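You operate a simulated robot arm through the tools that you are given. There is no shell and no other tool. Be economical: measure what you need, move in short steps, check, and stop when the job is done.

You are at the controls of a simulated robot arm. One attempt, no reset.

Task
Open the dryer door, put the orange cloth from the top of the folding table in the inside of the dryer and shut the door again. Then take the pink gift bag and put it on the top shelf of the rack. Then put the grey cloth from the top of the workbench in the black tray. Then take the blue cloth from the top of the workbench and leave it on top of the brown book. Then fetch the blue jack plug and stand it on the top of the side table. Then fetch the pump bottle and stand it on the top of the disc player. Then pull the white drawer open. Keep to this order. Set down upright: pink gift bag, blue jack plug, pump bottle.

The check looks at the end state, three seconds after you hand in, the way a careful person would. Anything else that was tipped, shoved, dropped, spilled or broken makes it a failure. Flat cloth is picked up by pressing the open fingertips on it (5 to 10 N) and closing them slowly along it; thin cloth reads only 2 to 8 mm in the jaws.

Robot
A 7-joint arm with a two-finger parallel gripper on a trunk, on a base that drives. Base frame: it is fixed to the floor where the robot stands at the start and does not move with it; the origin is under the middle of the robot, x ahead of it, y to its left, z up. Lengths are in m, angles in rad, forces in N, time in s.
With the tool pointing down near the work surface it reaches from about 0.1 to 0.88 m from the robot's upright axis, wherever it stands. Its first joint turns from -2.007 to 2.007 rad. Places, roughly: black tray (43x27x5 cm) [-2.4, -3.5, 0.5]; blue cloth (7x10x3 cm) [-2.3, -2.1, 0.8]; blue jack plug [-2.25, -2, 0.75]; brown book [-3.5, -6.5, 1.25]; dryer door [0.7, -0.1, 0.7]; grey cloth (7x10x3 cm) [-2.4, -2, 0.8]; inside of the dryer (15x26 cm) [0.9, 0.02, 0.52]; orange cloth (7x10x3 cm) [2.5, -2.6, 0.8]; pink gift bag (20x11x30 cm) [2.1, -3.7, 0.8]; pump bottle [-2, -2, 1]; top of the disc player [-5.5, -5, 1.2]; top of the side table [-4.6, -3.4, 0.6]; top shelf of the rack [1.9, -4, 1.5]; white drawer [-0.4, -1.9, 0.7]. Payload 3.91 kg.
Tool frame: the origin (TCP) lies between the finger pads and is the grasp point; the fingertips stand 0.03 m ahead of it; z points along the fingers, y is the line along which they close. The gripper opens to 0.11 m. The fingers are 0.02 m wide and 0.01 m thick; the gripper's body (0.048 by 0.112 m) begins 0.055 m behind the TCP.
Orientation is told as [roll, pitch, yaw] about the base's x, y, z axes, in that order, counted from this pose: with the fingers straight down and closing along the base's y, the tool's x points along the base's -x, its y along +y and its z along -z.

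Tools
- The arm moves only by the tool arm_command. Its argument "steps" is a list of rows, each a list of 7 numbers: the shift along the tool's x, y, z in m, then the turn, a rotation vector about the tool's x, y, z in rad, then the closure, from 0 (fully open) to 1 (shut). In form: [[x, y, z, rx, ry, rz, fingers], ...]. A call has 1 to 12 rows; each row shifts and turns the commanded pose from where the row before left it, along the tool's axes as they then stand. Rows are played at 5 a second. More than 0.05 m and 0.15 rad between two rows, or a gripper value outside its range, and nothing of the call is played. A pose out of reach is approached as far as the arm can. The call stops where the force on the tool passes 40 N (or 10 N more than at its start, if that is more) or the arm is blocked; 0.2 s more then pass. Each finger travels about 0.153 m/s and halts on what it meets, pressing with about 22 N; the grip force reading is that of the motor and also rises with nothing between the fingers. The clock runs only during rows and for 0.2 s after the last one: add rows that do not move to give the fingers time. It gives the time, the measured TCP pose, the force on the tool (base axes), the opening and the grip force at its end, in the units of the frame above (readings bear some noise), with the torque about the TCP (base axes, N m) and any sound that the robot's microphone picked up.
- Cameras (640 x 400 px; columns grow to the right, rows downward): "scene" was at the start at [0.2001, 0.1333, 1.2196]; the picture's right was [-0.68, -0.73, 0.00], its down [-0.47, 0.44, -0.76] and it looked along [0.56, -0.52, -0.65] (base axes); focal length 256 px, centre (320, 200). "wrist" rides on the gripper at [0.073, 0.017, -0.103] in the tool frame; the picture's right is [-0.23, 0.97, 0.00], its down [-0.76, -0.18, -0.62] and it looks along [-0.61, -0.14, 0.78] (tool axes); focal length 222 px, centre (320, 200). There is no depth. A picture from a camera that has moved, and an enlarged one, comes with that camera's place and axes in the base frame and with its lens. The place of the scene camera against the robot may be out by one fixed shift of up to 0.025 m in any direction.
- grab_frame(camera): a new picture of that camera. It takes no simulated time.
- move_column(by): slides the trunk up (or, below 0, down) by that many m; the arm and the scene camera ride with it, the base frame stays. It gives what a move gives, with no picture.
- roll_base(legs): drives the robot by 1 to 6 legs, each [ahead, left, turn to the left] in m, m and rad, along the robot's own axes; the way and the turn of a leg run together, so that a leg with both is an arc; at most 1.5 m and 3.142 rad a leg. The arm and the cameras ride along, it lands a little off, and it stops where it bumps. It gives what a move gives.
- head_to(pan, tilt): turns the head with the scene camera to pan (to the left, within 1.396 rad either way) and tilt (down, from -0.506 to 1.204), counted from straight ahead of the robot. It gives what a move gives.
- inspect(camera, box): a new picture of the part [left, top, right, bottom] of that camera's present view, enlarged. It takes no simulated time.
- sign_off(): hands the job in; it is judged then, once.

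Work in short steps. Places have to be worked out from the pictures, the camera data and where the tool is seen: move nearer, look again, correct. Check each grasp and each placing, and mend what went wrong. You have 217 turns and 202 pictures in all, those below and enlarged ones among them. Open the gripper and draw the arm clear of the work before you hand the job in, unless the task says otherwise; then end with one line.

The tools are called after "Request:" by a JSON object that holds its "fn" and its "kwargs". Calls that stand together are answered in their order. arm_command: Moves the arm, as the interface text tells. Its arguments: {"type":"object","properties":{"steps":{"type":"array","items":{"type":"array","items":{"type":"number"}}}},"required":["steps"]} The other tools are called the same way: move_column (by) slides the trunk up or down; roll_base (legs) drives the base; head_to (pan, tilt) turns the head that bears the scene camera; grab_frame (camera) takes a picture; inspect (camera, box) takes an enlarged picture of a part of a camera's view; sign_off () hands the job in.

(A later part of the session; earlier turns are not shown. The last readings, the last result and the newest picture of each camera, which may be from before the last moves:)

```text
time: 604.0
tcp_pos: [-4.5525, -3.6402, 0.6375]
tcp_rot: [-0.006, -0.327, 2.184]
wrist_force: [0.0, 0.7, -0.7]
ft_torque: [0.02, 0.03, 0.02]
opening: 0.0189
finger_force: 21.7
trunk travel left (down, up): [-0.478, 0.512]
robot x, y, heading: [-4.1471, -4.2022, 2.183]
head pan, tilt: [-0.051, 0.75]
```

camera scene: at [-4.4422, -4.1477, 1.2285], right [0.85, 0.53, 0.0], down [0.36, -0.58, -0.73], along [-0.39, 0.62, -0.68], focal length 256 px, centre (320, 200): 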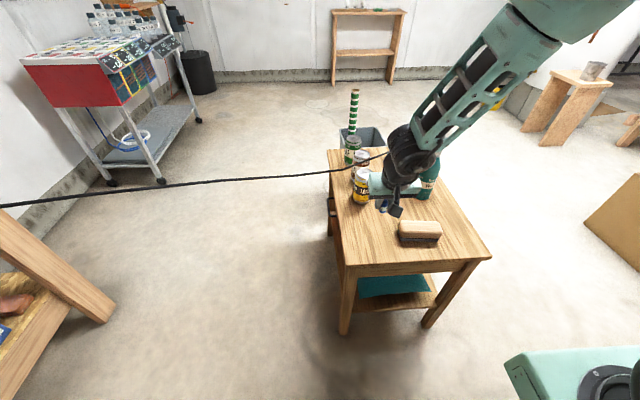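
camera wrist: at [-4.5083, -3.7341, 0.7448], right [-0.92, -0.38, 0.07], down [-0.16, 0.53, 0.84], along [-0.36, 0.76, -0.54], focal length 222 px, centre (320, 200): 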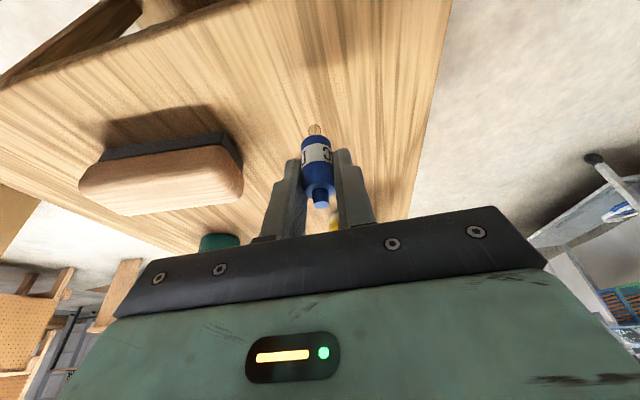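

Request:
{"fn": "arm_command", "kwargs": {"steps": [[0.001, 0, 0.0028, 0, 0, 0, 1], [0.001, 0, 0.0028, 0, 0, 0, 1], [0.001, 0, 0.0028, 0, 0, 0, 1], [0.001, 0, 0.0028, 0, 0, 0, 1], [0, 0, 0, 0, 0, 0, 1]]}}

Request:
{"fn": "inspect", "kwargs": {"camera": "scene", "box": [330, 150, 460, 270]}}

```text
time: 605.2
tcp_pos: [-4.5528, -3.64, 0.6266]
tcp_rot: [-0.004, -0.331, 2.185]
wrist_force: [-5.3, 0.0, 20.2]
ft_torque: [-0.01, 0.31, 0.01]
opening: 0.0187
finger_force: 22.1
trunk travel left (down, up): [-0.478, 0.512]
robot x, y, heading: [-4.1444, -4.2044, 2.181]
head pan, tilt: [-0.051, 0.75]
```

```text
3.33 times, centred on (395, 210) of scene
camera zoom: at [-4.442, -4.1483, 1.1436], right [0.85, 0.53, 0.0], down [0.36, -0.58, -0.73], along [-0.39, 0.62, -0.68], focal length 852 px, centre (70, 167)
```

zoom: 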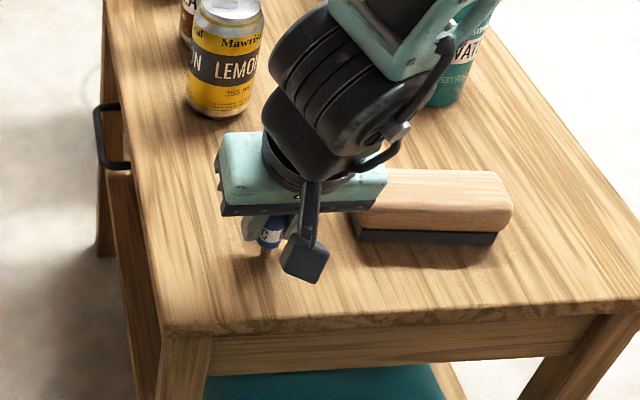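

Contact with the table. Ease 1–2 mm and open slowly.

Request:
{"fn": "arm_command", "kwargs": {"steps": [[-0.0006, 0, -0.0017, 0, 0.006, 0, 1], [0, 0, 0, 0, 0, 0, 1]]}}

Request:
{"fn": "arm_command", "kwargs": {"steps": [[0, 0, 0, 0, 0, 0, 0.9], [0, 0, 0, 0, 0, 0, 0.81], [0, 0, 0, 0, 0, 0, 0.79], [0, 0, 0, 0, 0, 0, 0.76], [0, 0, 0, 0, 0, 0, 0.7], [0, 0, 0, 0, 0, 0, 0.6], [0, 0, 0, 0, 0, 0, 0.5], [0, 0, 0, 0, 0, 0, 0.5]]}}

Request:
{"fn": "grab_frame", "kwargs": {"camera": "wrist"}}

```text
time: 605.8
tcp_pos: [-4.5516, -3.6396, 0.6253]
tcp_rot: [-0.006, -0.322, 2.183]
wrist_force: [-2.4, -0.5, 4.9]
ft_torque: [0.0, 0.12, -0.02]
opening: 0.0187
finger_force: 21.7
trunk travel left (down, up): [-0.478, 0.512]
robot x, y, heading: [-4.1455, -4.2, 2.181]
head pan, tilt: [-0.051, 0.75]
```

```text
time: 607.6
tcp_pos: [-4.5532, -3.6414, 0.6267]
tcp_rot: [-0.005, -0.324, 2.182]
wrist_force: [0.3, 0.5, -0.4]
ft_torque: [-0.02, 0.03, 0.01]
opening: 0.0549
finger_force: 0.1
trunk travel left (down, up): [-0.478, 0.512]
robot x, y, heading: [-4.1449, -4.2045, 2.179]
head pan, tilt: [-0.051, 0.75]
```

```text
30 pictures are left
camera wrist: at [-4.5083, -3.7342, 0.7024], right [-0.92, -0.38, 0.07], down [-0.16, 0.53, 0.83], along [-0.35, 0.76, -0.55], focal length 222 px, centre (320, 200)
```

wrist: 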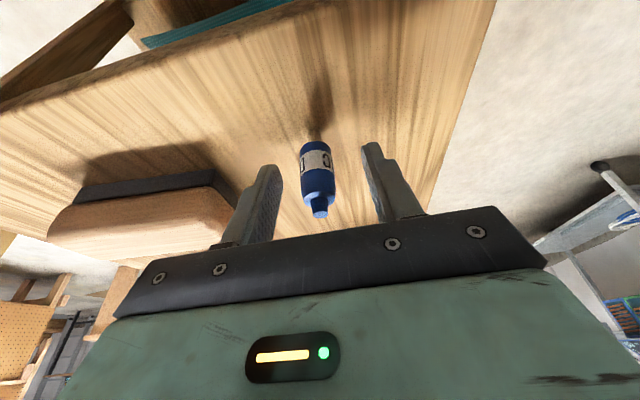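

The plug stands on its own. Retract along the tool axis.

Request:
{"fn": "arm_command", "kwargs": {"steps": [[0, 0, -0.02, 0, 0, 0, 0.5], [0, 0, -0.03, 0, 0, 0, 0.5], [0, 0, -0.04, 0, 0, 0, 0.5], [0, 0, -0.05, 0, 0, 0, 0.5], [0.04, 0, -0.03, 0, 0, 0, 0.5], [0.045, 0, -0.015, 0, 0, 0, 0.5], [0.045, 0, -0.015, 0, 0, 0, 0.5], [0.045, 0, -0.015, 0, 0, 0, 0.5], [0, 0, 0, 0, 0, 0, 0]]}}

Request:
{"fn": "inspect", "kwargs": {"camera": "scene", "box": [310, 110, 490, 280]}}

```text
time: 609.6
tcp_pos: [-4.4636, -3.8145, 0.7913]
tcp_rot: [-0.005, -0.321, 2.183]
wrist_force: [0.1, -0.1, 0.5]
ft_torque: [-0.01, 0.0, 0.03]
opening: 0.1101
finger_force: 0.0
out of reach, approached as far as the arm can: row 7, 8
trunk travel left (down, up): [-0.478, 0.512]
robot x, y, heading: [-4.1446, -4.2048, 2.178]
head pan, tilt: [-0.051, 0.75]
```

```text
2.35 times, centred on (400, 195) of scene
camera zoom: at [-4.4421, -4.1477, 1.1434], right [0.85, 0.53, 0.0], down [0.36, -0.58, -0.73], along [-0.39, 0.62, -0.68], focal length 601 px, centre (132, 212)
```

zoom: 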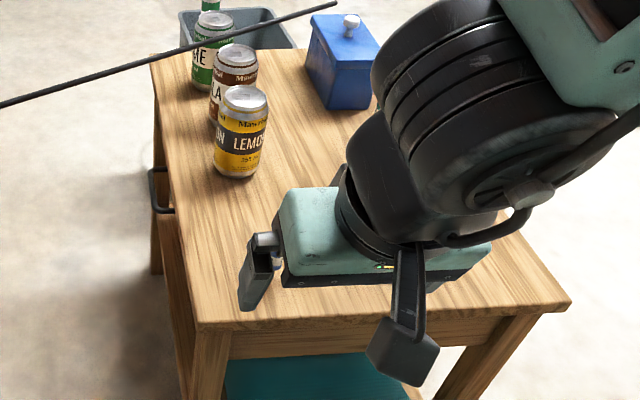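

Back away and verify the plug, then look at the disc player.

Request:
{"fn": "roll_base", "kwargs": {"legs": [[-0.5, 0, 0]]}}

Request:
{"fn": "move_column", "kwargs": {"by": 0.37}}

Request:
{"fn": "head_to", "kwargs": {"pan": 0.45, "tilt": 0.45}}

Request:
{"fn": "grab_frame", "kwargs": {"camera": "scene"}}

```text
time: 612.5
tcp_pos: [-4.1755, -4.2253, 0.7921]
tcp_rot: [-0.008, -0.32, 2.182]
wrist_force: [-0.2, 0.1, -0.3]
ft_torque: [0.0, -0.02, -0.01]
opening: 0.1101
finger_force: 0.1
trunk travel left (down, up): [-0.478, 0.512]
robot x, y, heading: [-3.8539, -4.6157, 2.181]
head pan, tilt: [-0.051, 0.75]
```

```text
time: 616.1
tcp_pos: [-4.1758, -4.2255, 1.1626]
tcp_rot: [-0.005, -0.32, 2.182]
wrist_force: [0.5, -0.2, 0.1]
ft_torque: [-0.01, 0.0, 0.0]
opening: 0.11
finger_force: 0.1
trunk travel left (down, up): [-0.848, 0.142]
robot x, y, heading: [-3.8594, -4.6151, 2.184]
head pan, tilt: [-0.051, 0.75]
```

```text
time: 617.1
tcp_pos: [-4.175, -4.224, 1.1618]
tcp_rot: [-0.005, -0.321, 2.181]
wrist_force: [0.3, 0.2, 0.3]
ft_torque: [0.02, -0.02, 0.02]
opening: 0.1097
finger_force: 0.1
trunk travel left (down, up): [-0.848, 0.142]
robot x, y, heading: [-3.8544, -4.6149, 2.176]
head pan, tilt: [0.45, 0.45]
```

```text
28 pictures are left
camera scene: at [-4.1896, -4.5845, 1.5398], right [0.49, 0.87, 0.0], down [0.38, -0.21, -0.9], along [-0.79, 0.44, -0.44], focal length 256 px, centre (320, 200)
```

scene: 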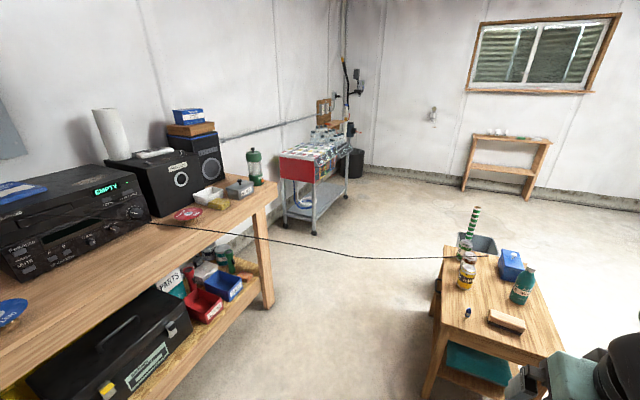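

Request:
{"fn": "inspect", "kwargs": {"camera": "scene", "box": [430, 270, 520, 340]}}

Request:
{"fn": "inspect", "kwargs": {"camera": "scene", "box": [0, 130, 220, 300]}}

```text
5.71 times, centred on (475, 305) of scene
camera zoom: at [-4.1896, -4.5845, 1.5398], right [0.49, 0.87, 0.0], down [0.38, -0.21, -0.9], along [-0.79, 0.44, -0.44], focal length 1460 px, centre (-566, -400)
```

zoom: 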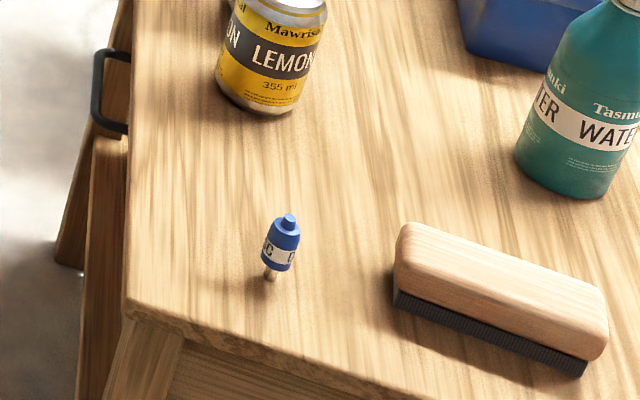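

```text
2.35 times, centred on (110, 215) of scene
camera zoom: at [-4.1896, -4.5845, 1.5398], right [0.49, 0.87, 0.0], down [0.38, -0.21, -0.9], along [-0.79, 0.44, -0.44], focal length 601 px, centre (814, 165)
```

zoom: 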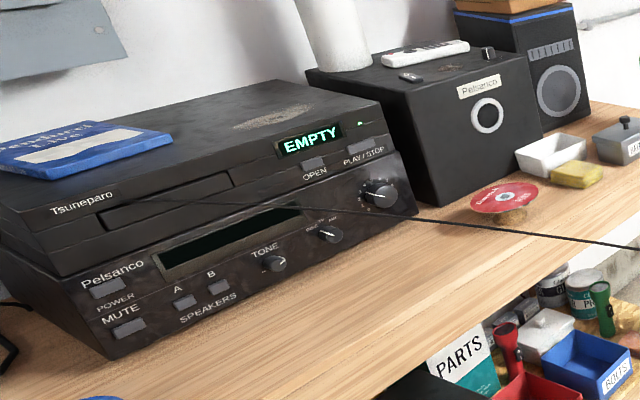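

Plug stands upright. Disc player's top (right half free) ≈ (−5.5, −4.93, ~1.16). Now go back for the pump bottle.

Request:
{"fn": "roll_base", "kwargs": {"legs": [[-1.5, 0, 0], [0, -1.4, 0], [0, -1.4, 0], [0.05, -1.03, 0], [0, 0, 1.58]]}}

```text
time: 646.5
tcp_pos: [-0.3065, -3.8534, 1.1615]
tcp_rot: [-0.005, -0.321, -2.49]
wrist_force: [-0.1, -0.1, -0.9]
ft_torque: [0.0, -0.02, 0.01]
opening: 0.1101
finger_force: 0.0
trunk travel left (down, up): [-0.848, 0.142]
robot x, y, heading: [0.0699, -3.5195, -2.488]
head pan, tilt: [0.45, 0.45]
```

Request:
{"fn": "roll_base", "kwargs": {"legs": [[0, 0, -0.052], [0.08, -1.15, 0], [0.02, -1.15, 0]]}}

Request:
{"fn": "arm_command", "kwargs": {"steps": [[-0.03, 0, 0.01, 0, -0.14, 0, 0], [-0.03, 0, 0.02, 0, -0.14, 0, 0], [-0.02, 0, 0.02, 0, -0.14, 0, 0], [-0.02, 0, 0.03, 0, -0.14, 0, 0], [0, 0, 0.03, 0, -0.14, 0, 0], [0, 0, 0.03, 0, -0.14, 0, 0], [0, 0, 0, 0, -0.14, 0, 0], [0, 0, 0, 0, -0.14, 0, 0], [0, 0, 0, 0, -0.13, 0, 0], [0, 0, 0, 0, 0, 0, 0]]}}

Request:
{"fn": "head_to", "kwargs": {"pan": 0.0, "tilt": 0.75}}

Request:
{"fn": "grab_frame", "kwargs": {"camera": "scene"}}

```text
time: 658.2
tcp_pos: [-1.6916, -1.9709, 1.1619]
tcp_rot: [-0.006, -0.32, -2.55]
wrist_force: [-0.3, -0.3, 0.1]
ft_torque: [0.0, -0.03, 0.0]
opening: 0.1101
finger_force: 0.1
trunk travel left (down, up): [-0.848, 0.142]
robot x, y, heading: [-1.2987, -1.6604, -2.556]
head pan, tilt: [0.45, 0.45]
```

```text
time: 660.4
tcp_pos: [-1.8407, -2.0687, 1.1088]
tcp_rot: [-2.008, -1.566, -0.546]
wrist_force: [-0.5, 0.0, 0.0]
ft_torque: [0.01, 0.0, 0.02]
opening: 0.1098
finger_force: 0.0
trunk travel left (down, up): [-0.848, 0.142]
robot x, y, heading: [-1.295, -1.662, -2.553]
head pan, tilt: [0.45, 0.45]
```

```text
time: 661.3
tcp_pos: [-1.8424, -2.0691, 1.1097]
tcp_rot: [-1.675, -1.565, -0.881]
wrist_force: [-0.8, 1.1, -0.3]
ft_torque: [0.0, -0.02, 0.0]
opening: 0.1099
finger_force: 0.0
trunk travel left (down, up): [-0.848, 0.142]
robot x, y, heading: [-1.2937, -1.6603, -2.552]
head pan, tilt: [0.0, 0.75]
```

```text
25 pictures are left
camera scene: at [-1.3733, -1.9688, 1.5135], right [-0.56, 0.83, 0.0], down [0.57, 0.38, -0.73], along [-0.61, -0.41, -0.68], focal length 256 px, centre (320, 200)
```

scene: 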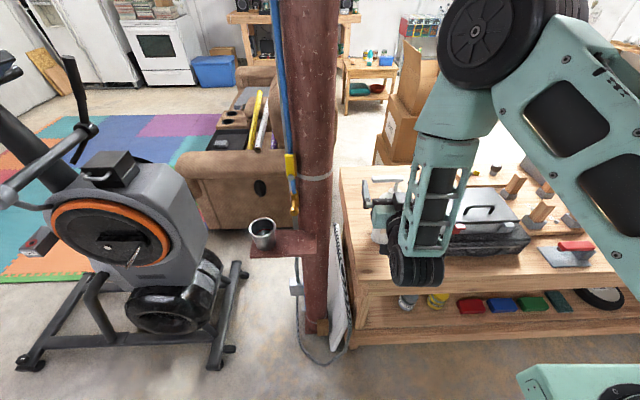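

Hand is level. Back 0.15 m, lower to bottle-body height, and look with the wrist camera.

Request:
{"fn": "roll_base", "kwargs": {"legs": [[-0.16, 0, 0.012]]}}

Request:
{"fn": "move_column", "kwargs": {"by": -0.205}}

Request:
{"fn": "grab_frame", "kwargs": {"camera": "wrist"}}

```text
time: 662.8
tcp_pos: [-1.7033, -1.9851, 1.1093]
tcp_rot: [-1.664, -1.567, -0.877]
wrist_force: [-0.4, -0.5, -0.5]
ft_torque: [-0.01, 0.01, -0.02]
opening: 0.11
finger_force: 0.0
trunk travel left (down, up): [-0.848, 0.142]
robot x, y, heading: [-1.1646, -1.5662, -2.54]
head pan, tilt: [0.0, 0.75]
```

```text
time: 665.0
tcp_pos: [-1.7035, -1.9858, 0.9041]
tcp_rot: [-1.684, -1.565, -0.86]
wrist_force: [-0.1, -0.1, 0.4]
ft_torque: [-0.01, 0.02, 0.03]
opening: 0.11
finger_force: 0.1
trunk travel left (down, up): [-0.643, 0.347]
robot x, y, heading: [-1.1647, -1.5658, -2.543]
head pan, tilt: [0.0, 0.75]
```

```text
24 pictures are left
camera wrist: at [-1.6098, -1.9424, 0.832], right [0.55, -0.8, 0.22], down [0.42, 0.5, 0.76], along [-0.72, -0.33, 0.61], focal length 222 px, centre (320, 200)
```

wrist: 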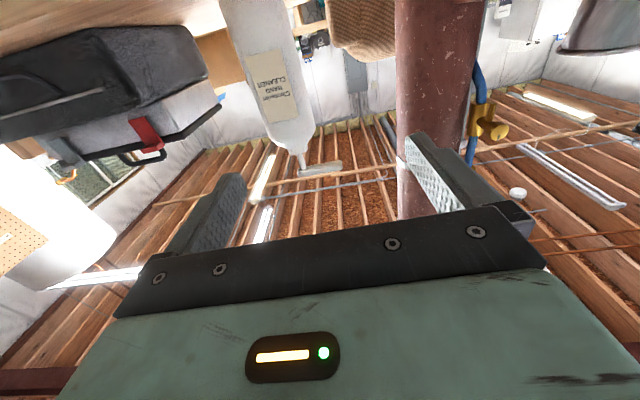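

Bottle axis ≈ (−1.97, −2.088), Ø≈9 cm; the tool must shift 6.6 cm right. Shift and advance half way, then re-check.

Request:
{"fn": "arm_command", "kwargs": {"steps": [[0, -0.033, 0, 0, 0, 0, 0], [0, -0.033, 0, 0, 0, 0, 0], [0, 0, 0.03, 0, 0, 0, 0], [0, 0, 0.03, 0, 0, 0, 0], [0, 0, 0.03, 0, 0, 0, 0], [0, 0, 0, 0, 0, 0, 0]]}}

Request:
{"fn": "grab_frame", "kwargs": {"camera": "wrist"}}

```text
time: 666.4
tcp_pos: [-1.8154, -1.9795, 0.9039]
tcp_rot: [-1.681, -1.565, -0.865]
wrist_force: [-0.6, 0.2, 0.0]
ft_torque: [0.01, -0.02, -0.02]
opening: 0.1099
finger_force: 0.0
trunk travel left (down, up): [-0.643, 0.347]
robot x, y, heading: [-1.1648, -1.5708, -2.542]
head pan, tilt: [0.0, 0.75]
```

```text
23 pictures are left
camera wrist: at [-1.721, -1.938, 0.8319], right [0.55, -0.8, 0.22], down [0.42, 0.5, 0.76], along [-0.72, -0.33, 0.61], focal length 222 px, centre (320, 200)
```

wrist: 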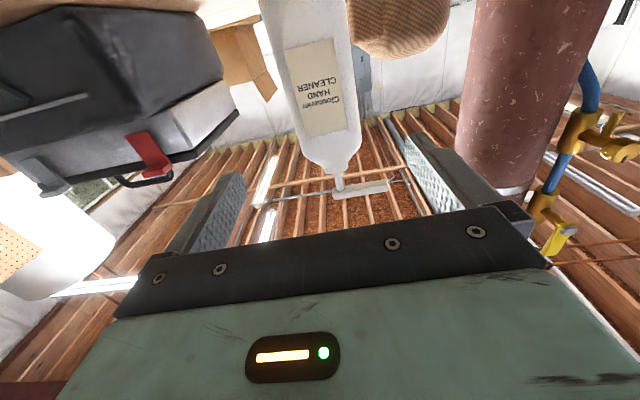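

Lateral error is just 7 mm left; bottle centre ~0.18 m ahead. Correct and advance (base 0.10, then look).

Request:
{"fn": "arm_command", "kwargs": {"steps": [[0, 0.0075, 0, 0, 0, 0, 0], [0, 0, 0, 0, 0, 0, 0]]}}

Request:
{"fn": "roll_base", "kwargs": {"legs": [[0.1, 0, 0]]}}

Request:
{"fn": "grab_frame", "kwargs": {"camera": "wrist"}}

```text
time: 667.0
tcp_pos: [-1.8115, -1.9874, 0.9041]
tcp_rot: [-1.685, -1.565, -0.854]
wrist_force: [0.5, 0.4, -1.0]
ft_torque: [0.01, 0.01, 0.0]
opening: 0.11
finger_force: 0.1
trunk travel left (down, up): [-0.643, 0.347]
robot x, y, heading: [-1.1654, -1.5701, -2.543]
head pan, tilt: [0.0, 0.75]
```

```text
time: 668.1
tcp_pos: [-1.894, -2.0441, 0.9049]
tcp_rot: [-1.666, -1.564, -0.878]
wrist_force: [1.1, 0.4, 0.7]
ft_torque: [0.02, 0.05, 0.04]
opening: 0.1098
finger_force: 0.1
trunk travel left (down, up): [-0.643, 0.347]
robot x, y, heading: [-1.2462, -1.6263, -2.543]
head pan, tilt: [0.0, 0.75]
```

```text
22 pictures are left
camera wrist: at [-1.7993, -2.0003, 0.8321], right [0.55, -0.81, 0.22], down [0.42, 0.5, 0.76], along [-0.72, -0.33, 0.61], focal length 222 px, centre (320, 200)
```

wrist: 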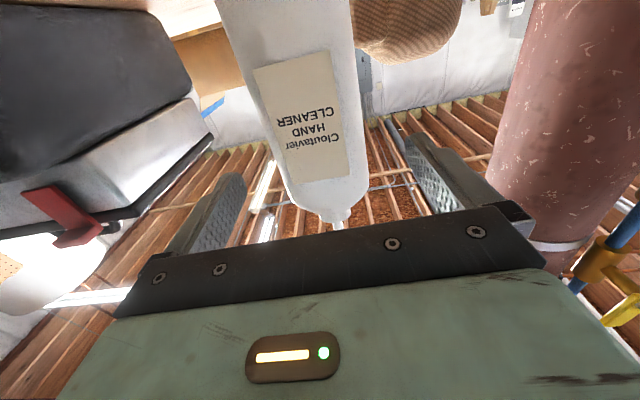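

Centred within 3 mm. Advance 8.5 cm and close.

Request:
{"fn": "arm_command", "kwargs": {"steps": [[0, -0.002, 0.03, 0, 0, 0, 0], [0, 0, 0.03, 0, 0, 0, 0], [0, 0, 0.022, 0, 0, 0, 0], [0, 0, 0, 0, 0, 0, 0]]}}

Request:
{"fn": "grab_frame", "kwargs": {"camera": "wrist"}}

```text
time: 669.1
tcp_pos: [-1.9619, -2.0884, 0.9046]
tcp_rot: [-1.651, -1.565, -0.894]
wrist_force: [0.4, 0.9, 0.0]
ft_torque: [0.01, -0.02, 0.02]
opening: 0.1101
finger_force: 0.1
trunk travel left (down, up): [-0.643, 0.347]
robot x, y, heading: [-1.2475, -1.6264, -2.541]
head pan, tilt: [0.0, 0.75]
```

```text
21 pictures are left
camera wrist: at [-1.8684, -2.0454, 0.8331], right [0.55, -0.81, 0.22], down [0.42, 0.49, 0.76], along [-0.72, -0.33, 0.61], focal length 222 px, centre (320, 200)
```

wrist: 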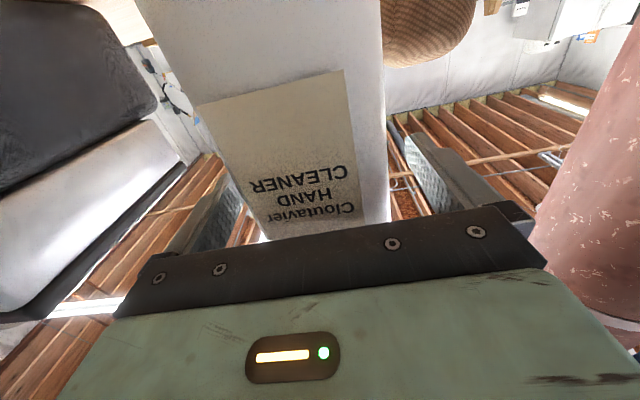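

The bottle body is between the pads. Close slowly.

Request:
{"fn": "arm_command", "kwargs": {"steps": [[0, 0, 0, 0, 0, 0, 0.1], [0, 0, 0, 0, 0, 0, 0.2], [0, 0, 0, 0, 0, 0, 0.3], [0, 0, 0, 0, 0, 0, 0.4], [0, 0, 0, 0, 0, 0, 0.6], [0, 0, 0, 0, 0, 0, 1], [0, 0, 0, 0, 0, 0, 1]]}}

Request:
{"fn": "move_column", "kwargs": {"by": 0.03}}

```text
time: 670.7
tcp_pos: [-1.9634, -2.0889, 0.9058]
tcp_rot: [-1.942, -1.564, -0.603]
wrist_force: [-4.4, 3.8, 6.6]
ft_torque: [0.09, 0.34, -0.06]
opening: 0.0837
finger_force: 22.0
trunk travel left (down, up): [-0.643, 0.347]
robot x, y, heading: [-1.2449, -1.6264, -2.538]
head pan, tilt: [0.0, 0.75]
```

```text
time: 671.5
tcp_pos: [-1.9615, -2.0894, 0.9351]
tcp_rot: [-1.286, -1.564, -1.257]
wrist_force: [0.0, -0.9, -7.7]
ft_torque: [0.01, 0.0, 0.01]
opening: 0.0838
finger_force: 21.8
trunk travel left (down, up): [-0.673, 0.317]
robot x, y, heading: [-1.2451, -1.6265, -2.537]
head pan, tilt: [0.0, 0.75]
```

Bottle held (7.7 N weight). Fold the arm, raise, and turn so the arm leads along the corridor.

Request:
{"fn": "move_column", "kwargs": {"by": 0.25}}

Request:
{"fn": "arm_command", "kwargs": {"steps": [[0, 0, -0.04, 0, 0, 0, 1], [0, 0, -0.045, 0, 0, 0, 1], [0, 0, -0.045, 0, 0, 0, 1], [0, 0, -0.045, 0, 0, 0, 1], [0, 0, -0.045, 0, 0, 0, 1], [0, 0, -0.03, 0, 0, 0, 1], [0, 0, 0, 0, 0, 0, 1]]}}

Request:
{"fn": "roll_base", "kwargs": {"legs": [[0, 0, 1.57]]}}

Request:
{"fn": "roll_base", "kwargs": {"legs": [[1.25, 0, 0], [1.2, 0, 0]]}}

```text
time: 674.0
tcp_pos: [-1.9628, -2.0892, 1.1846]
tcp_rot: [-1.516, -1.566, -1.027]
wrist_force: [0.1, -0.3, -8.1]
ft_torque: [0.04, -0.05, -0.01]
opening: 0.0838
finger_force: 21.7
trunk travel left (down, up): [-0.923, 0.067]
robot x, y, heading: [-1.2462, -1.6259, -2.542]
head pan, tilt: [0.0, 0.75]
```

```text
time: 675.6
tcp_pos: [-1.7633, -1.9637, 1.1714]
tcp_rot: [-1.935, -1.564, -0.609]
wrist_force: [0.2, -1.1, -7.0]
ft_torque: [0.03, 0.03, 0.0]
opening: 0.0836
finger_force: 21.8
out of reach, approached as far as the arm can: row 6
trunk travel left (down, up): [-0.923, 0.067]
robot x, y, heading: [-1.249, -1.6271, -2.539]
head pan, tilt: [0.0, 0.75]
```

```text
time: 679.9
tcp_pos: [-0.9114, -2.1461, 1.1704]
tcp_rot: [-1.815, -1.566, 0.839]
wrist_force: [-0.2, -0.6, -7.4]
ft_torque: [0.02, 0.03, 0.0]
opening: 0.0838
finger_force: 22.4
trunk travel left (down, up): [-0.923, 0.067]
robot x, y, heading: [-1.2443, -1.6258, -0.975]
head pan, tilt: [0.0, 0.75]
```

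```text
time: 691.8
tcp_pos: [0.4649, -4.1681, 1.17]
tcp_rot: [-1.77, -1.566, 0.801]
wrist_force: [0.0, 0.2, -7.8]
ft_torque: [0.02, 0.02, -0.01]
opening: 0.0836
finger_force: 22.0
trunk travel left (down, up): [-0.923, 0.067]
robot x, y, heading: [0.1282, -3.6533, -0.968]
head pan, tilt: [0.0, 0.75]
```

Request:
{"fn": "roll_base", "kwargs": {"legs": [[0, 0, -1.57], [1.4, 0.12, 0], [1.4, 0.1, 0], [0.95, 0, 0], [0, 0, -1.57]]}}

Request:
{"fn": "roll_base", "kwargs": {"legs": [[0.6, 0.15, 0], [1.3, 0, 0]]}}

Request:
{"fn": "head_to", "kwargs": {"pan": 1.2, "tilt": 0.4}}

Request:
{"fn": "grab_frame", "kwargs": {"camera": "scene"}}

```text
time: 717.6
tcp_pos: [-3.2021, -5.3878, 1.1699]
tcp_rot: [-1.724, -1.565, -2.395]
wrist_force: [-0.6, -0.2, -7.4]
ft_torque: [-0.08, -0.05, -0.02]
opening: 0.084
finger_force: 22.4
trunk travel left (down, up): [-0.923, 0.067]
robot x, y, heading: [-2.8652, -5.9078, 2.168]
head pan, tilt: [0.0, 0.75]
```

```text
time: 727.2
tcp_pos: [-4.3931, -3.9059, 1.1707]
tcp_rot: [-1.674, -1.566, -2.444]
wrist_force: [0.3, 0.5, -8.8]
ft_torque: [-0.02, -0.08, 0.03]
opening: 0.0838
finger_force: 22.2
trunk travel left (down, up): [-0.923, 0.067]
robot x, y, heading: [-4.0541, -4.4282, 2.17]
head pan, tilt: [0.0, 0.75]
```

```text
time: 728.6
tcp_pos: [-4.3927, -3.9061, 1.1702]
tcp_rot: [-1.622, -1.565, -2.495]
wrist_force: [0.4, -0.7, -8.1]
ft_torque: [-0.07, -0.1, -0.02]
opening: 0.0837
finger_force: 21.9
trunk travel left (down, up): [-0.923, 0.067]
robot x, y, heading: [-4.0562, -4.4274, 2.169]
head pan, tilt: [1.201, 0.4]
```

```text
20 pictures are left
camera scene: at [-4.4017, -4.4572, 1.6195], right [-0.22, 0.97, 0.0], down [0.38, 0.09, -0.92], along [-0.9, -0.21, -0.39], focal length 256 px, centre (320, 200)
```

scene: 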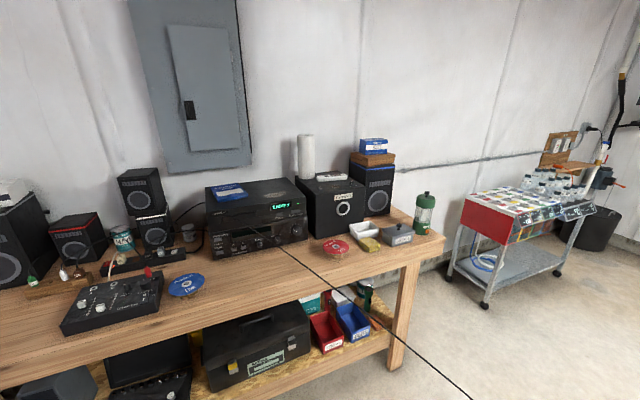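

Request:
{"fn": "inspect", "kwargs": {"camera": "scene", "box": [190, 150, 330, 265]}}

```text
3.48 times, centred on (260, 208) of scene
camera zoom: at [-4.4017, -4.4572, 1.6195], right [-0.22, 0.97, 0.0], down [0.38, 0.09, -0.92], along [-0.9, -0.21, -0.39], focal length 889 px, centre (529, 174)
```

zoom: 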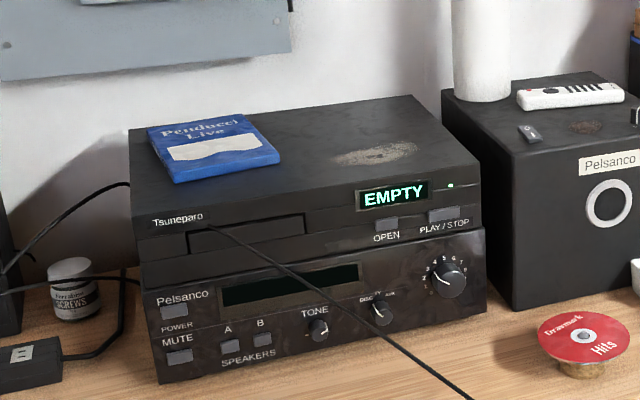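

Disc player top ≈ z 1.19; target spot ≈ (−5.397, −4.883), right of the magazine. Raise the bottle, turn to face the shelf, then ahead and right (keeping off the sofa).

Request:
{"fn": "move_column", "kwargs": {"by": 0.06}}

Request:
{"fn": "arm_command", "kwargs": {"steps": [[-0.03, 0, 0, 0, 0, 0, 1], [-0.035, 0, 0, 0, 0, 0, 1], [-0.035, 0, 0, 0, 0, 0, 1], [-0.035, 0, 0, 0, 0, 0, 1], [-0.02, 0, 0, 0, 0, 0, 1], [0, 0, 0, 0, 0, 0, 1]]}}

Request:
{"fn": "roll_base", "kwargs": {"legs": [[0, 0, 1.57], [0.33, 0, 0], [0, -0.36, 0]]}}

Request:
{"fn": "head_to", "kwargs": {"pan": -0.1, "tilt": 0.6}}

Request:
{"fn": "grab_frame", "kwargs": {"camera": "scene"}}

```text
time: 729.6
tcp_pos: [-4.3931, -3.9068, 1.2303]
tcp_rot: [-1.588, -1.564, -2.53]
wrist_force: [0.2, -0.1, -8.1]
ft_torque: [-0.04, -0.07, 0.02]
opening: 0.0838
finger_force: 22.4
trunk travel left (down, up): [-0.983, 0.007]
robot x, y, heading: [-4.0607, -4.4258, 2.172]
head pan, tilt: [1.201, 0.4]
```

```text
time: 731.0
tcp_pos: [-4.4453, -3.8825, 1.3582]
tcp_rot: [-1.642, -1.564, -2.476]
wrist_force: [0.2, 0.8, -7.4]
ft_torque: [-0.06, -0.04, -0.04]
opening: 0.0838
finger_force: 22.3
out of reach, approached as far as the arm can: row 1, 2, 3, 4, 5
trunk travel left (down, up): [-0.983, 0.007]
robot x, y, heading: [-4.0595, -4.4269, 2.167]
head pan, tilt: [1.201, 0.4]
```

```text
time: 733.2
tcp_pos: [-4.6769, -4.1978, 1.3565]
tcp_rot: [-0.97, -1.563, -2.571]
wrist_force: [0.2, -1.1, -7.8]
ft_torque: [0.0, -0.06, -0.01]
opening: 0.0837
finger_force: 21.9
trunk travel left (down, up): [-0.983, 0.007]
robot x, y, heading: [-4.0578, -4.4388, 2.74]
head pan, tilt: [1.201, 0.4]
stopped in leg 1: the robot was blocked; the commanded pose is now the measured one
```

```text
time: 734.6
tcp_pos: [-4.6771, -4.1984, 1.3572]
tcp_rot: [-1.24, -1.567, -2.304]
wrist_force: [0.4, -0.1, -7.6]
ft_torque: [0.0, -0.03, -0.01]
opening: 0.0839
finger_force: 21.9
trunk travel left (down, up): [-0.983, 0.007]
robot x, y, heading: [-4.0539, -4.4406, 2.743]
head pan, tilt: [-0.099, 0.6]
```

```text
18 pictures are left
camera scene: at [-4.3488, -4.5475, 1.6612], right [0.48, 0.88, 0.0], down [0.5, -0.27, -0.82], along [-0.72, 0.4, -0.57], focal length 256 px, centre (320, 200)
```

scene: 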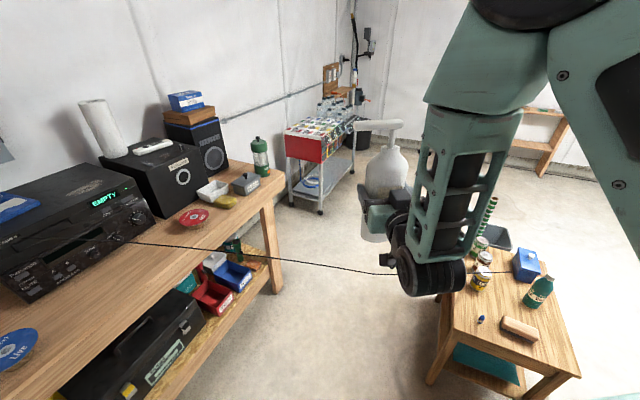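

The rear touched the sofa while turning. Move away from it (toward the shelf side), then finish the turn.

Request:
{"fn": "roll_base", "kwargs": {"legs": [[0.16, 0.25, 0], [0, 0, 1.0]]}}

Request:
{"fn": "roll_base", "kwargs": {"legs": [[0, -0.36, 0]]}}

Request:
{"fn": "head_to", "kwargs": {"pan": -0.1, "tilt": 0.6}}

Request:
{"fn": "grab_frame", "kwargs": {"camera": "scene"}}

```text
time: 739.2
tcp_pos: [-4.8401, -5.0035, 1.3581]
tcp_rot: [-1.233, -1.566, -1.303]
wrist_force: [-0.3, 0.3, -6.6]
ft_torque: [0.05, -0.04, 0.0]
opening: 0.0836
finger_force: 22.0
trunk travel left (down, up): [-0.983, 0.007]
robot x, y, heading: [-4.3016, -4.6097, -2.54]
head pan, tilt: [-0.099, 0.6]
```

```text
time: 741.5
tcp_pos: [-5.0446, -4.708, 1.3567]
tcp_rot: [-1.203, -1.566, -1.332]
wrist_force: [0.7, -0.2, -8.0]
ft_torque: [0.04, -0.08, 0.01]
opening: 0.0837
finger_force: 22.5
trunk travel left (down, up): [-0.983, 0.007]
robot x, y, heading: [-4.5061, -4.313, -2.539]
head pan, tilt: [-0.099, 0.6]
```

```text
time: 742.1
tcp_pos: [-5.0451, -4.7072, 1.3569]
tcp_rot: [-1.087, -1.564, -1.45]
wrist_force: [-0.5, -1.5, -7.3]
ft_torque: [0.06, -0.07, -0.03]
opening: 0.0835
finger_force: 21.9
trunk travel left (down, up): [-0.983, 0.007]
robot x, y, heading: [-4.5096, -4.3139, -2.537]
head pan, tilt: [-0.099, 0.6]
```

```text
17 pictures are left
camera scene: at [-4.5875, -4.621, 1.6612], right [-0.48, 0.88, 0.0], down [0.49, 0.27, -0.82], along [-0.72, -0.4, -0.57], focal length 256 px, centre (320, 200)
```

scene: 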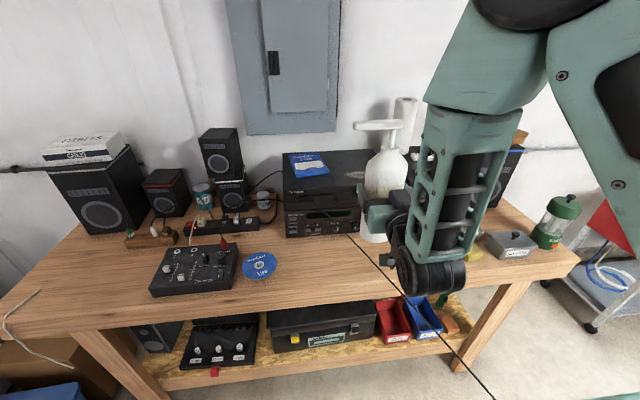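

Target from here: 0.38 m forward, 0.058 m right. Base 0.15 ahead and right, then extend the arm, staying ~4 cm above the player.

Request:
{"fn": "roll_base", "kwargs": {"legs": [[0.15, -0.058, 0]]}}

Request:
{"fn": "arm_command", "kwargs": {"steps": [[-0.015, 0, 0.03, 0, 0, 0, 1], [0, 0, 0.04, 0, 0, 0, 1], [0, 0, 0.04, 0, 0, 0, 1], [0, 0, 0.04, 0, 0, 0, 1], [0, 0, 0.04, 0, 0, 0, 1], [0, 0, 0.035, 0, 0, 0, 1], [0, 0, 0, 0, 0, 0, 1]]}}

Request:
{"fn": "inspect", "kwargs": {"camera": "scene", "box": [260, 80, 480, 280]}}

```text
time: 743.6
tcp_pos: [-5.2028, -4.7437, 1.3578]
tcp_rot: [-1.19, -1.567, -1.348]
wrist_force: [0.4, -0.1, -8.1]
ft_torque: [0.04, -0.03, 0.03]
opening: 0.0836
finger_force: 22.4
trunk travel left (down, up): [-0.983, 0.007]
robot x, y, heading: [-4.6604, -4.35, -2.537]
head pan, tilt: [-0.099, 0.6]
```

```text
time: 745.2
tcp_pos: [-5.3891, -4.8728, 1.3719]
tcp_rot: [-1.008, -1.563, -1.527]
wrist_force: [0.0, 1.1, -8.7]
ft_torque: [0.02, -0.05, -0.04]
opening: 0.0836
finger_force: 21.9
trunk travel left (down, up): [-0.983, 0.007]
robot x, y, heading: [-4.6621, -4.3547, -2.539]
head pan, tilt: [-0.099, 0.6]
```

```text
2.00 times, centred on (370, 180) of scene
camera zoom: at [-4.7453, -4.6585, 1.6612], right [-0.48, 0.88, 0.0], down [0.5, 0.27, -0.82], along [-0.72, -0.4, -0.57], focal length 511 px, centre (220, 240)
```

zoom: 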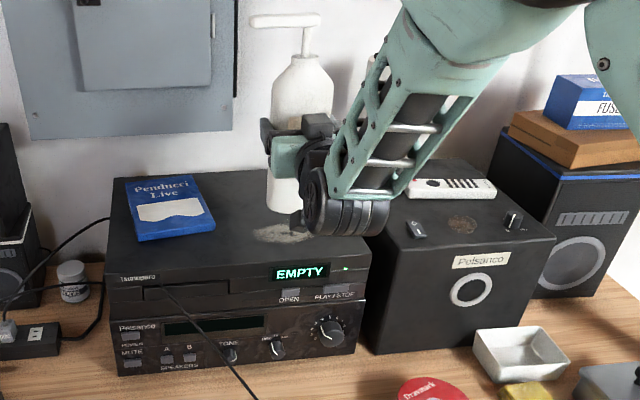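

Bottle is over the free right half. Lower it with care.

Request:
{"fn": "arm_command", "kwargs": {"steps": [[0.012, 0, 0, 0, 0, 0, 1], [0.012, 0, 0, 0, 0, 0, 1], [0.008, 0, 0, 0, 0, 0, 1], [0.005, 0, 0, 0, 0, 0, 1], [0.005, 0, 0, 0, 0, 0, 1], [0, 0, 0, 0, 0, 0, 1]]}}

```text
time: 746.6
tcp_pos: [-5.3871, -4.8724, 1.33]
tcp_rot: [-1.099, -1.565, -1.438]
wrist_force: [0.2, 0.1, -8.1]
ft_torque: [0.03, -0.05, -0.01]
opening: 0.0837
finger_force: 21.8
trunk travel left (down, up): [-0.983, 0.007]
robot x, y, heading: [-4.6588, -4.355, -2.535]
head pan, tilt: [-0.099, 0.6]
```

Request:
{"fn": "arm_command", "kwargs": {"steps": [[0.005, 0, 0, 0, 0, 0, 1], [0.005, 0, 0, 0, 0, 0, 1], [0.005, 0, 0, 0, 0, 0, 1], [0, 0, 0, 0, 0, 0, 1]]}}

Request:
{"fn": "inspect", "kwargs": {"camera": "scene", "box": [300, 130, 440, 260]}}

```text
time: 747.6
tcp_pos: [-5.3886, -4.8726, 1.3146]
tcp_rot: [-1.034, -1.563, -1.503]
wrist_force: [0.0, -0.4, -7.2]
ft_torque: [0.02, -0.06, -0.01]
opening: 0.0838
finger_force: 21.8
trunk travel left (down, up): [-0.983, 0.007]
robot x, y, heading: [-4.6654, -4.3525, -2.536]
head pan, tilt: [-0.099, 0.6]
```

```text
3.08 times, centred on (370, 195) of scene
camera zoom: at [-4.7451, -4.6584, 1.6612], right [-0.48, 0.88, 0.0], down [0.5, 0.27, -0.82], along [-0.72, -0.4, -0.57], focal length 786 px, centre (166, 215)
```

zoom: 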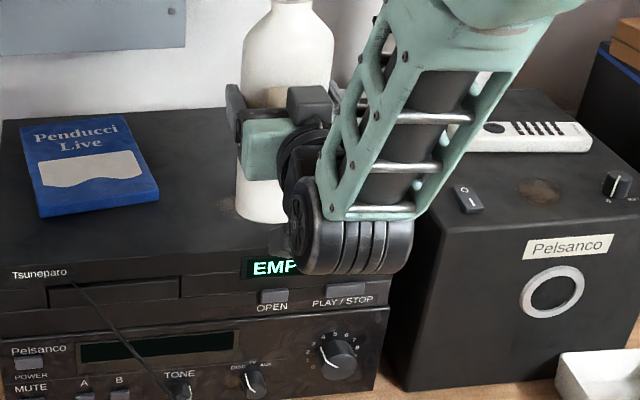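

Request:
{"fn": "arm_command", "kwargs": {"steps": [[0.004, 0, 0, 0, 0, 0, 1], [0.004, 0, 0, 0, 0, 0, 1], [0.004, 0, 0, 0, 0, 0, 1], [0, 0, 0, 0, 0, 0, 1]]}}

```text
time: 748.6
tcp_pos: [-5.3885, -4.8713, 1.3024]
tcp_rot: [-1.103, -1.565, -1.434]
wrist_force: [1.0, -0.6, -7.4]
ft_torque: [0.03, -0.05, 0.03]
opening: 0.0836
finger_force: 22.4
trunk travel left (down, up): [-0.983, 0.007]
robot x, y, heading: [-4.6667, -4.3547, -2.54]
head pan, tilt: [-0.099, 0.6]
```

Request:
{"fn": "arm_command", "kwargs": {"steps": [[0.004, 0, 0, 0, 0, 0, 1], [0.004, 0, 0, 0, 0, 0, 1], [0.003, 0, 0, 0, 0, 0, 1], [0, 0, 0, 0, 0, 0, 1]]}}

Request:
{"fn": "inspect", "kwargs": {"camera": "scene", "box": [300, 150, 420, 240]}}

```text
time: 749.6
tcp_pos: [-5.3884, -4.8717, 1.2913]
tcp_rot: [-1.115, -1.565, -1.423]
wrist_force: [-0.7, -0.3, -7.7]
ft_torque: [0.0, -0.01, 0.03]
opening: 0.084
finger_force: 21.7
trunk travel left (down, up): [-0.983, 0.007]
robot x, y, heading: [-4.6605, -4.3501, -2.533]
head pan, tilt: [-0.099, 0.6]
```

```text
4.44 times, centred on (360, 195) of scene
camera zoom: at [-4.7451, -4.6584, 1.6612], right [-0.48, 0.88, 0.0], down [0.5, 0.27, -0.82], along [-0.72, -0.4, -0.57], focal length 1136 px, centre (142, 222)
```

zoom: 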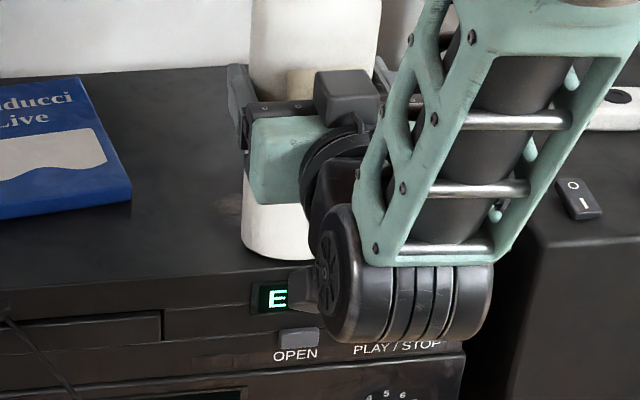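

Request:
{"fn": "arm_command", "kwargs": {"steps": [[0.003, 0, 0, 0, 0, 0, 1], [0.003, 0, 0, 0, 0, 0, 1], [0.003, 0, 0, 0, 0, 0, 1], [0, 0, 0, 0, 0, 0, 1]]}}

```text
time: 750.6
tcp_pos: [-5.3874, -4.8713, 1.2883]
tcp_rot: [-2.649, -1.562, 0.112]
wrist_force: [-2.7, -1.0, 23.3]
ft_torque: [-0.14, 0.17, -0.02]
opening: 0.0835
finger_force: 21.8
trunk travel left (down, up): [-0.983, 0.007]
robot x, y, heading: [-4.6623, -4.3531, -2.539]
head pan, tilt: [-0.099, 0.6]
```

Bottle base has touched down. Ease off and open slowly.

Request:
{"fn": "arm_command", "kwargs": {"steps": [[-0.005, 0, 0, 0, 0, 0, 1], [0, 0, 0, 0, 0, 0, 1]]}}

Request:
{"fn": "arm_command", "kwargs": {"steps": [[0, 0, 0, 0, 0, 0, 0.23], [0, 0, 0, 0, 0, 0, 0.2], [0, 0, 0, 0, 0, 0, 0.15], [0, 0, 0, 0, 0, 0, 0.08], [0, 0, 0, 0, 0, 0, 0], [0, 0, 0, 0, 0, 0, 0]]}}

Request:
{"fn": "inspect", "kwargs": {"camera": "scene", "box": [280, 80, 440, 240]}}

```text
time: 751.2
tcp_pos: [-5.3874, -4.8708, 1.2884]
tcp_rot: [-0.96, -1.564, -1.577]
wrist_force: [-5.6, -1.3, 7.9]
ft_torque: [-0.18, 0.4, -0.05]
opening: 0.0836
finger_force: 22.3
trunk travel left (down, up): [-0.983, 0.007]
robot x, y, heading: [-4.6608, -4.3529, -2.54]
head pan, tilt: [-0.099, 0.6]
```

```text
time: 752.6
tcp_pos: [-5.3873, -4.8715, 1.2886]
tcp_rot: [-1.203, -1.565, -1.334]
wrist_force: [-0.3, -0.1, 0.2]
ft_torque: [-0.05, 0.02, 0.02]
opening: 0.1099
finger_force: 0.1
trunk travel left (down, up): [-0.983, 0.007]
robot x, y, heading: [-4.6634, -4.3533, -2.538]
head pan, tilt: [-0.099, 0.6]
```

```text
2.50 times, centred on (360, 160) of scene
camera zoom: at [-4.7447, -4.6581, 1.6613], right [-0.48, 0.88, 0.0], down [0.49, 0.27, -0.83], along [-0.72, -0.4, -0.56], focal length 639 px, centre (220, 300)
```

zoom: 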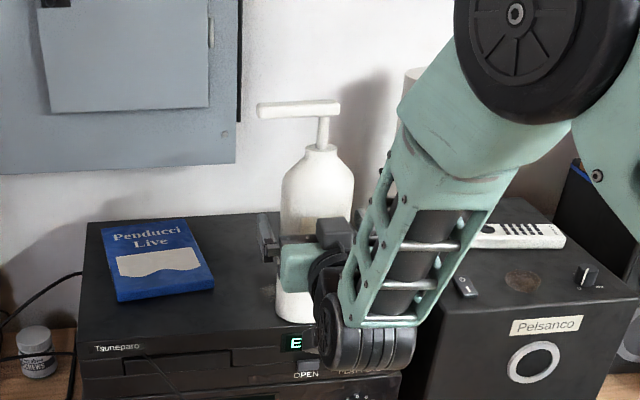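

Bottle stands upright and free. Retract straight back with the arm, then the base.

Request:
{"fn": "arm_command", "kwargs": {"steps": [[0, 0, -0.03, 0, 0, 0, 0], [0, 0, -0.04, 0, 0, 0, 0], [0, 0, -0.04, 0, 0, 0, 0], [0, 0, -0.04, 0, 0, 0, 0], [0, 0, -0.04, 0, 0, 0, 0], [0, 0, 0, 0, 0, 0, 0]]}}

Request:
{"fn": "roll_base", "kwargs": {"legs": [[-0.14, 0, 0], [0, 0.37, 0], [0.1, 0, -1.0]]}}

Request:
{"fn": "head_to", "kwargs": {"pan": 0.75, "tilt": 0.4}}

Request:
{"fn": "grab_frame", "kwargs": {"camera": "scene"}}

```text
time: 754.0
tcp_pos: [-5.2319, -4.7633, 1.2884]
tcp_rot: [-1.199, -1.565, -1.34]
wrist_force: [0.1, -0.6, -0.4]
ft_torque: [-0.04, -0.02, -0.01]
opening: 0.1097
finger_force: 0.0
trunk travel left (down, up): [-0.983, 0.007]
robot x, y, heading: [-4.6621, -4.3526, -2.537]
head pan, tilt: [-0.099, 0.6]
```

```text
time: 759.8
tcp_pos: [-5.0866, -4.3297, 1.2887]
tcp_rot: [-1.181, -1.566, -2.358]
wrist_force: [0.4, -0.2, -0.6]
ft_torque: [-0.01, 0.01, 0.0]
opening: 0.1099
finger_force: 0.0
trunk travel left (down, up): [-0.983, 0.007]
robot x, y, heading: [-4.4301, -4.5862, 2.743]
head pan, tilt: [-0.099, 0.6]
```

```text
time: 761.0
tcp_pos: [-5.0858, -4.3291, 1.2885]
tcp_rot: [-1.167, -1.565, -2.373]
wrist_force: [0.3, 0.1, 0.0]
ft_torque: [0.03, -0.03, 0.01]
opening: 0.11
finger_force: 0.1
trunk travel left (down, up): [-0.983, 0.007]
robot x, y, heading: [-4.4339, -4.5903, 2.74]
head pan, tilt: [0.75, 0.4]
```

```text
12 pictures are left
camera scene: at [-4.7339, -4.767, 1.6795], right [-0.34, 0.94, 0.0], down [0.37, 0.13, -0.92], along [-0.87, -0.32, -0.39], focal length 256 px, centre (320, 200)
```

scene: 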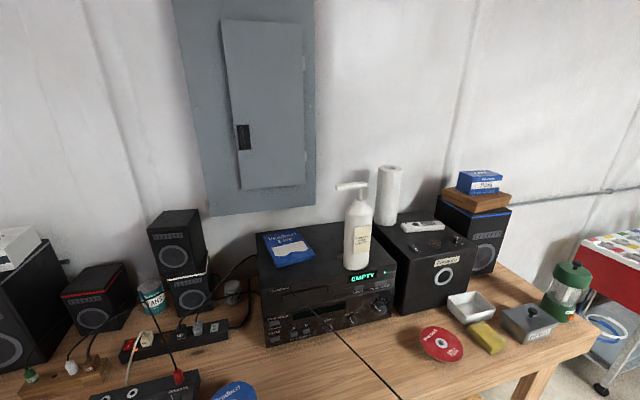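

Bottle stands upright on the disc player. Last: the white drawer. Drive back around via the mats to the corridor.

Request:
{"fn": "roll_base", "kwargs": {"legs": [[0, 0, -0.57], [0, -0.33, 0], [-1.2, 0, 0], [-0.7, 0, 0]]}}

Request:
{"fn": "roll_base", "kwargs": {"legs": [[0, -1.4, 0], [0, -1.4, 0], [0.08, -1.2, 0], [0, 0, 1.575]]}}

```text
time: 773.9
tcp_pos: [-3.4915, -5.3973, 1.2887]
tcp_rot: [-1.157, -1.565, -2.945]
wrist_force: [-0.2, -0.6, 0.2]
ft_torque: [-0.04, 0.0, 0.02]
opening: 0.1101
finger_force: 0.0
trunk travel left (down, up): [-0.983, 0.007]
robot x, y, heading: [-3.0758, -5.9626, 2.183]
head pan, tilt: [0.75, 0.4]
```

```text
time: 797.0
tcp_pos: [-0.3884, -4.0554, 1.2884]
tcp_rot: [-1.165, -1.566, -1.352]
wrist_force: [-0.1, 0.2, -0.2]
ft_torque: [0.01, -0.02, 0.0]
opening: 0.11
finger_force: 0.1
trunk travel left (down, up): [-0.983, 0.007]
robot x, y, heading: [0.1723, -3.6308, -2.518]
head pan, tilt: [0.75, 0.4]
```

Turn to face up the corridor (so the head can look right at the near table's west side) and drive ahead.

Request:
{"fn": "roll_base", "kwargs": {"legs": [[0.06, 0, -1.59], [1.0, 0, 0]]}}

Request:
{"fn": "head_to", "kwargs": {"pan": -1.1, "tilt": 0.7}}

Request:
{"fn": "grab_frame", "kwargs": {"camera": "scene"}}

```text
time: 806.0
tcp_pos: [-0.8599, -2.2312, 1.2893]
tcp_rot: [-1.167, -1.566, -2.943]
wrist_force: [-0.1, 0.6, -0.6]
ft_torque: [-0.01, 0.01, -0.01]
opening: 0.1101
finger_force: 0.1
trunk travel left (down, up): [-0.983, 0.007]
robot x, y, heading: [-0.4482, -2.8003, 2.17]
head pan, tilt: [0.75, 0.4]
```

```text
time: 807.8
tcp_pos: [-0.8599, -2.2315, 1.2884]
tcp_rot: [-1.155, -1.567, -2.957]
wrist_force: [-0.4, -0.5, 0.3]
ft_torque: [0.01, -0.01, 0.02]
opening: 0.1102
finger_force: 0.1
trunk travel left (down, up): [-0.983, 0.007]
robot x, y, heading: [-0.4475, -2.8047, 2.171]
head pan, tilt: [-1.1, 0.7]
```

```text
11 pictures are left
camera scene: at [-0.6623, -2.7392, 1.6527], right [0.88, -0.48, 0.0], down [-0.31, -0.57, -0.77], along [0.37, 0.67, -0.64], focal length 256 px, centre (320, 200)
```

scene: 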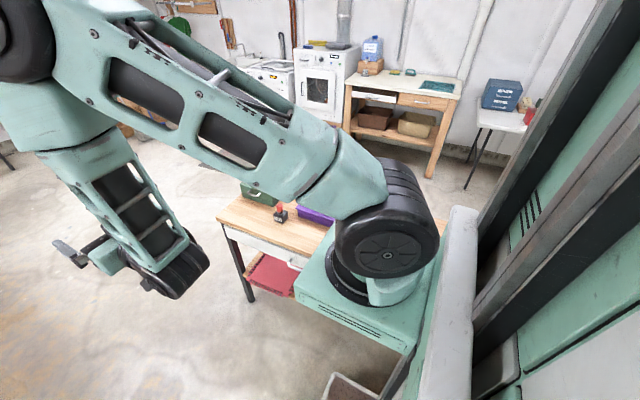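

Request:
{"fn": "inspect", "kwargs": {"camera": "scene", "box": [205, 185, 345, 310]}}

```text
3.20 times, centred on (275, 248) of scene
camera zoom: at [-0.6623, -2.7392, 1.6527], right [0.88, -0.48, 0.0], down [-0.31, -0.57, -0.77], along [0.37, 0.67, -0.64], focal length 818 px, centre (464, 48)
```

zoom: 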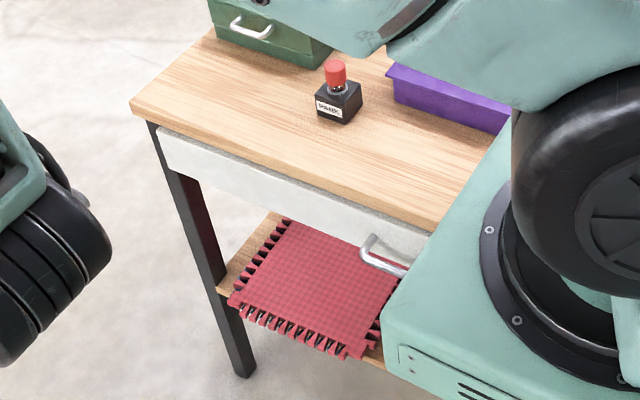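

The white drawer is under the tabletop on this side, handle a horizontal bar. I drive on past the table's end and turn back to face it diagonally.

Request:
{"fn": "roll_base", "kwargs": {"legs": [[1.3, 0.12, 0], [0, 0, -2.35]]}}

Request:
{"fn": "move_column", "kwargs": {"by": -0.3}}

Request:
{"fn": "head_to", "kwargs": {"pan": -0.15, "tilt": 0.8}}

Request:
{"fn": "grab_frame", "kwargs": {"camera": "scene"}}

```text
time: 820.0
tcp_pos: [-0.5921, -1.9106, 1.288]
tcp_rot: [-1.153, -1.564, 0.963]
wrist_force: [1.1, -0.2, 0.2]
ft_torque: [0.01, 0.04, -0.02]
opening: 0.1099
finger_force: 0.0
trunk travel left (down, up): [-0.983, 0.007]
robot x, y, heading: [-1.2847, -1.8004, -0.186]
head pan, tilt: [-1.1, 0.7]
```

```text
time: 823.0
tcp_pos: [-0.5933, -1.9095, 0.9893]
tcp_rot: [-1.14, -1.567, 0.951]
wrist_force: [0.1, 0.6, -1.2]
ft_torque: [0.01, -0.03, 0.0]
opening: 0.1101
finger_force: 0.0
trunk travel left (down, up): [-0.683, 0.307]
robot x, y, heading: [-1.2868, -1.7936, -0.192]
head pan, tilt: [-1.1, 0.7]
```

```text
time: 824.2
tcp_pos: [-0.5929, -1.9091, 0.9893]
tcp_rot: [-1.148, -1.566, 0.958]
wrist_force: [0.3, -0.3, -0.5]
ft_torque: [0.0, 0.02, 0.01]
opening: 0.11
finger_force: 0.0
trunk travel left (down, up): [-0.683, 0.307]
robot x, y, heading: [-1.2846, -1.7931, -0.192]
head pan, tilt: [-0.15, 0.799]
```

```text
9 pictures are left
camera scene: at [-1.0354, -1.6586, 1.3444], right [-0.33, -0.94, 0.0], down [-0.68, 0.24, -0.7], along [0.66, -0.23, -0.72], focal length 256 px, centre (320, 200)
```

scene: 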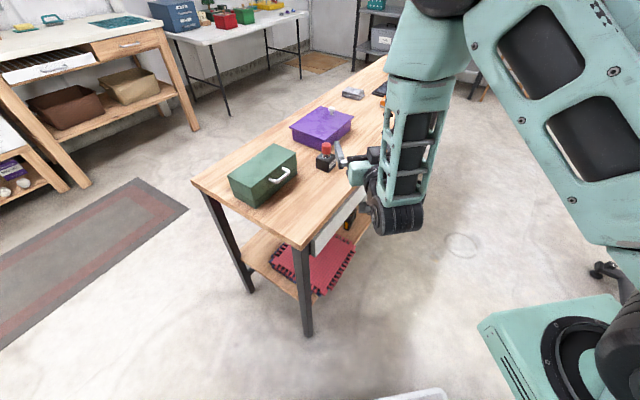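

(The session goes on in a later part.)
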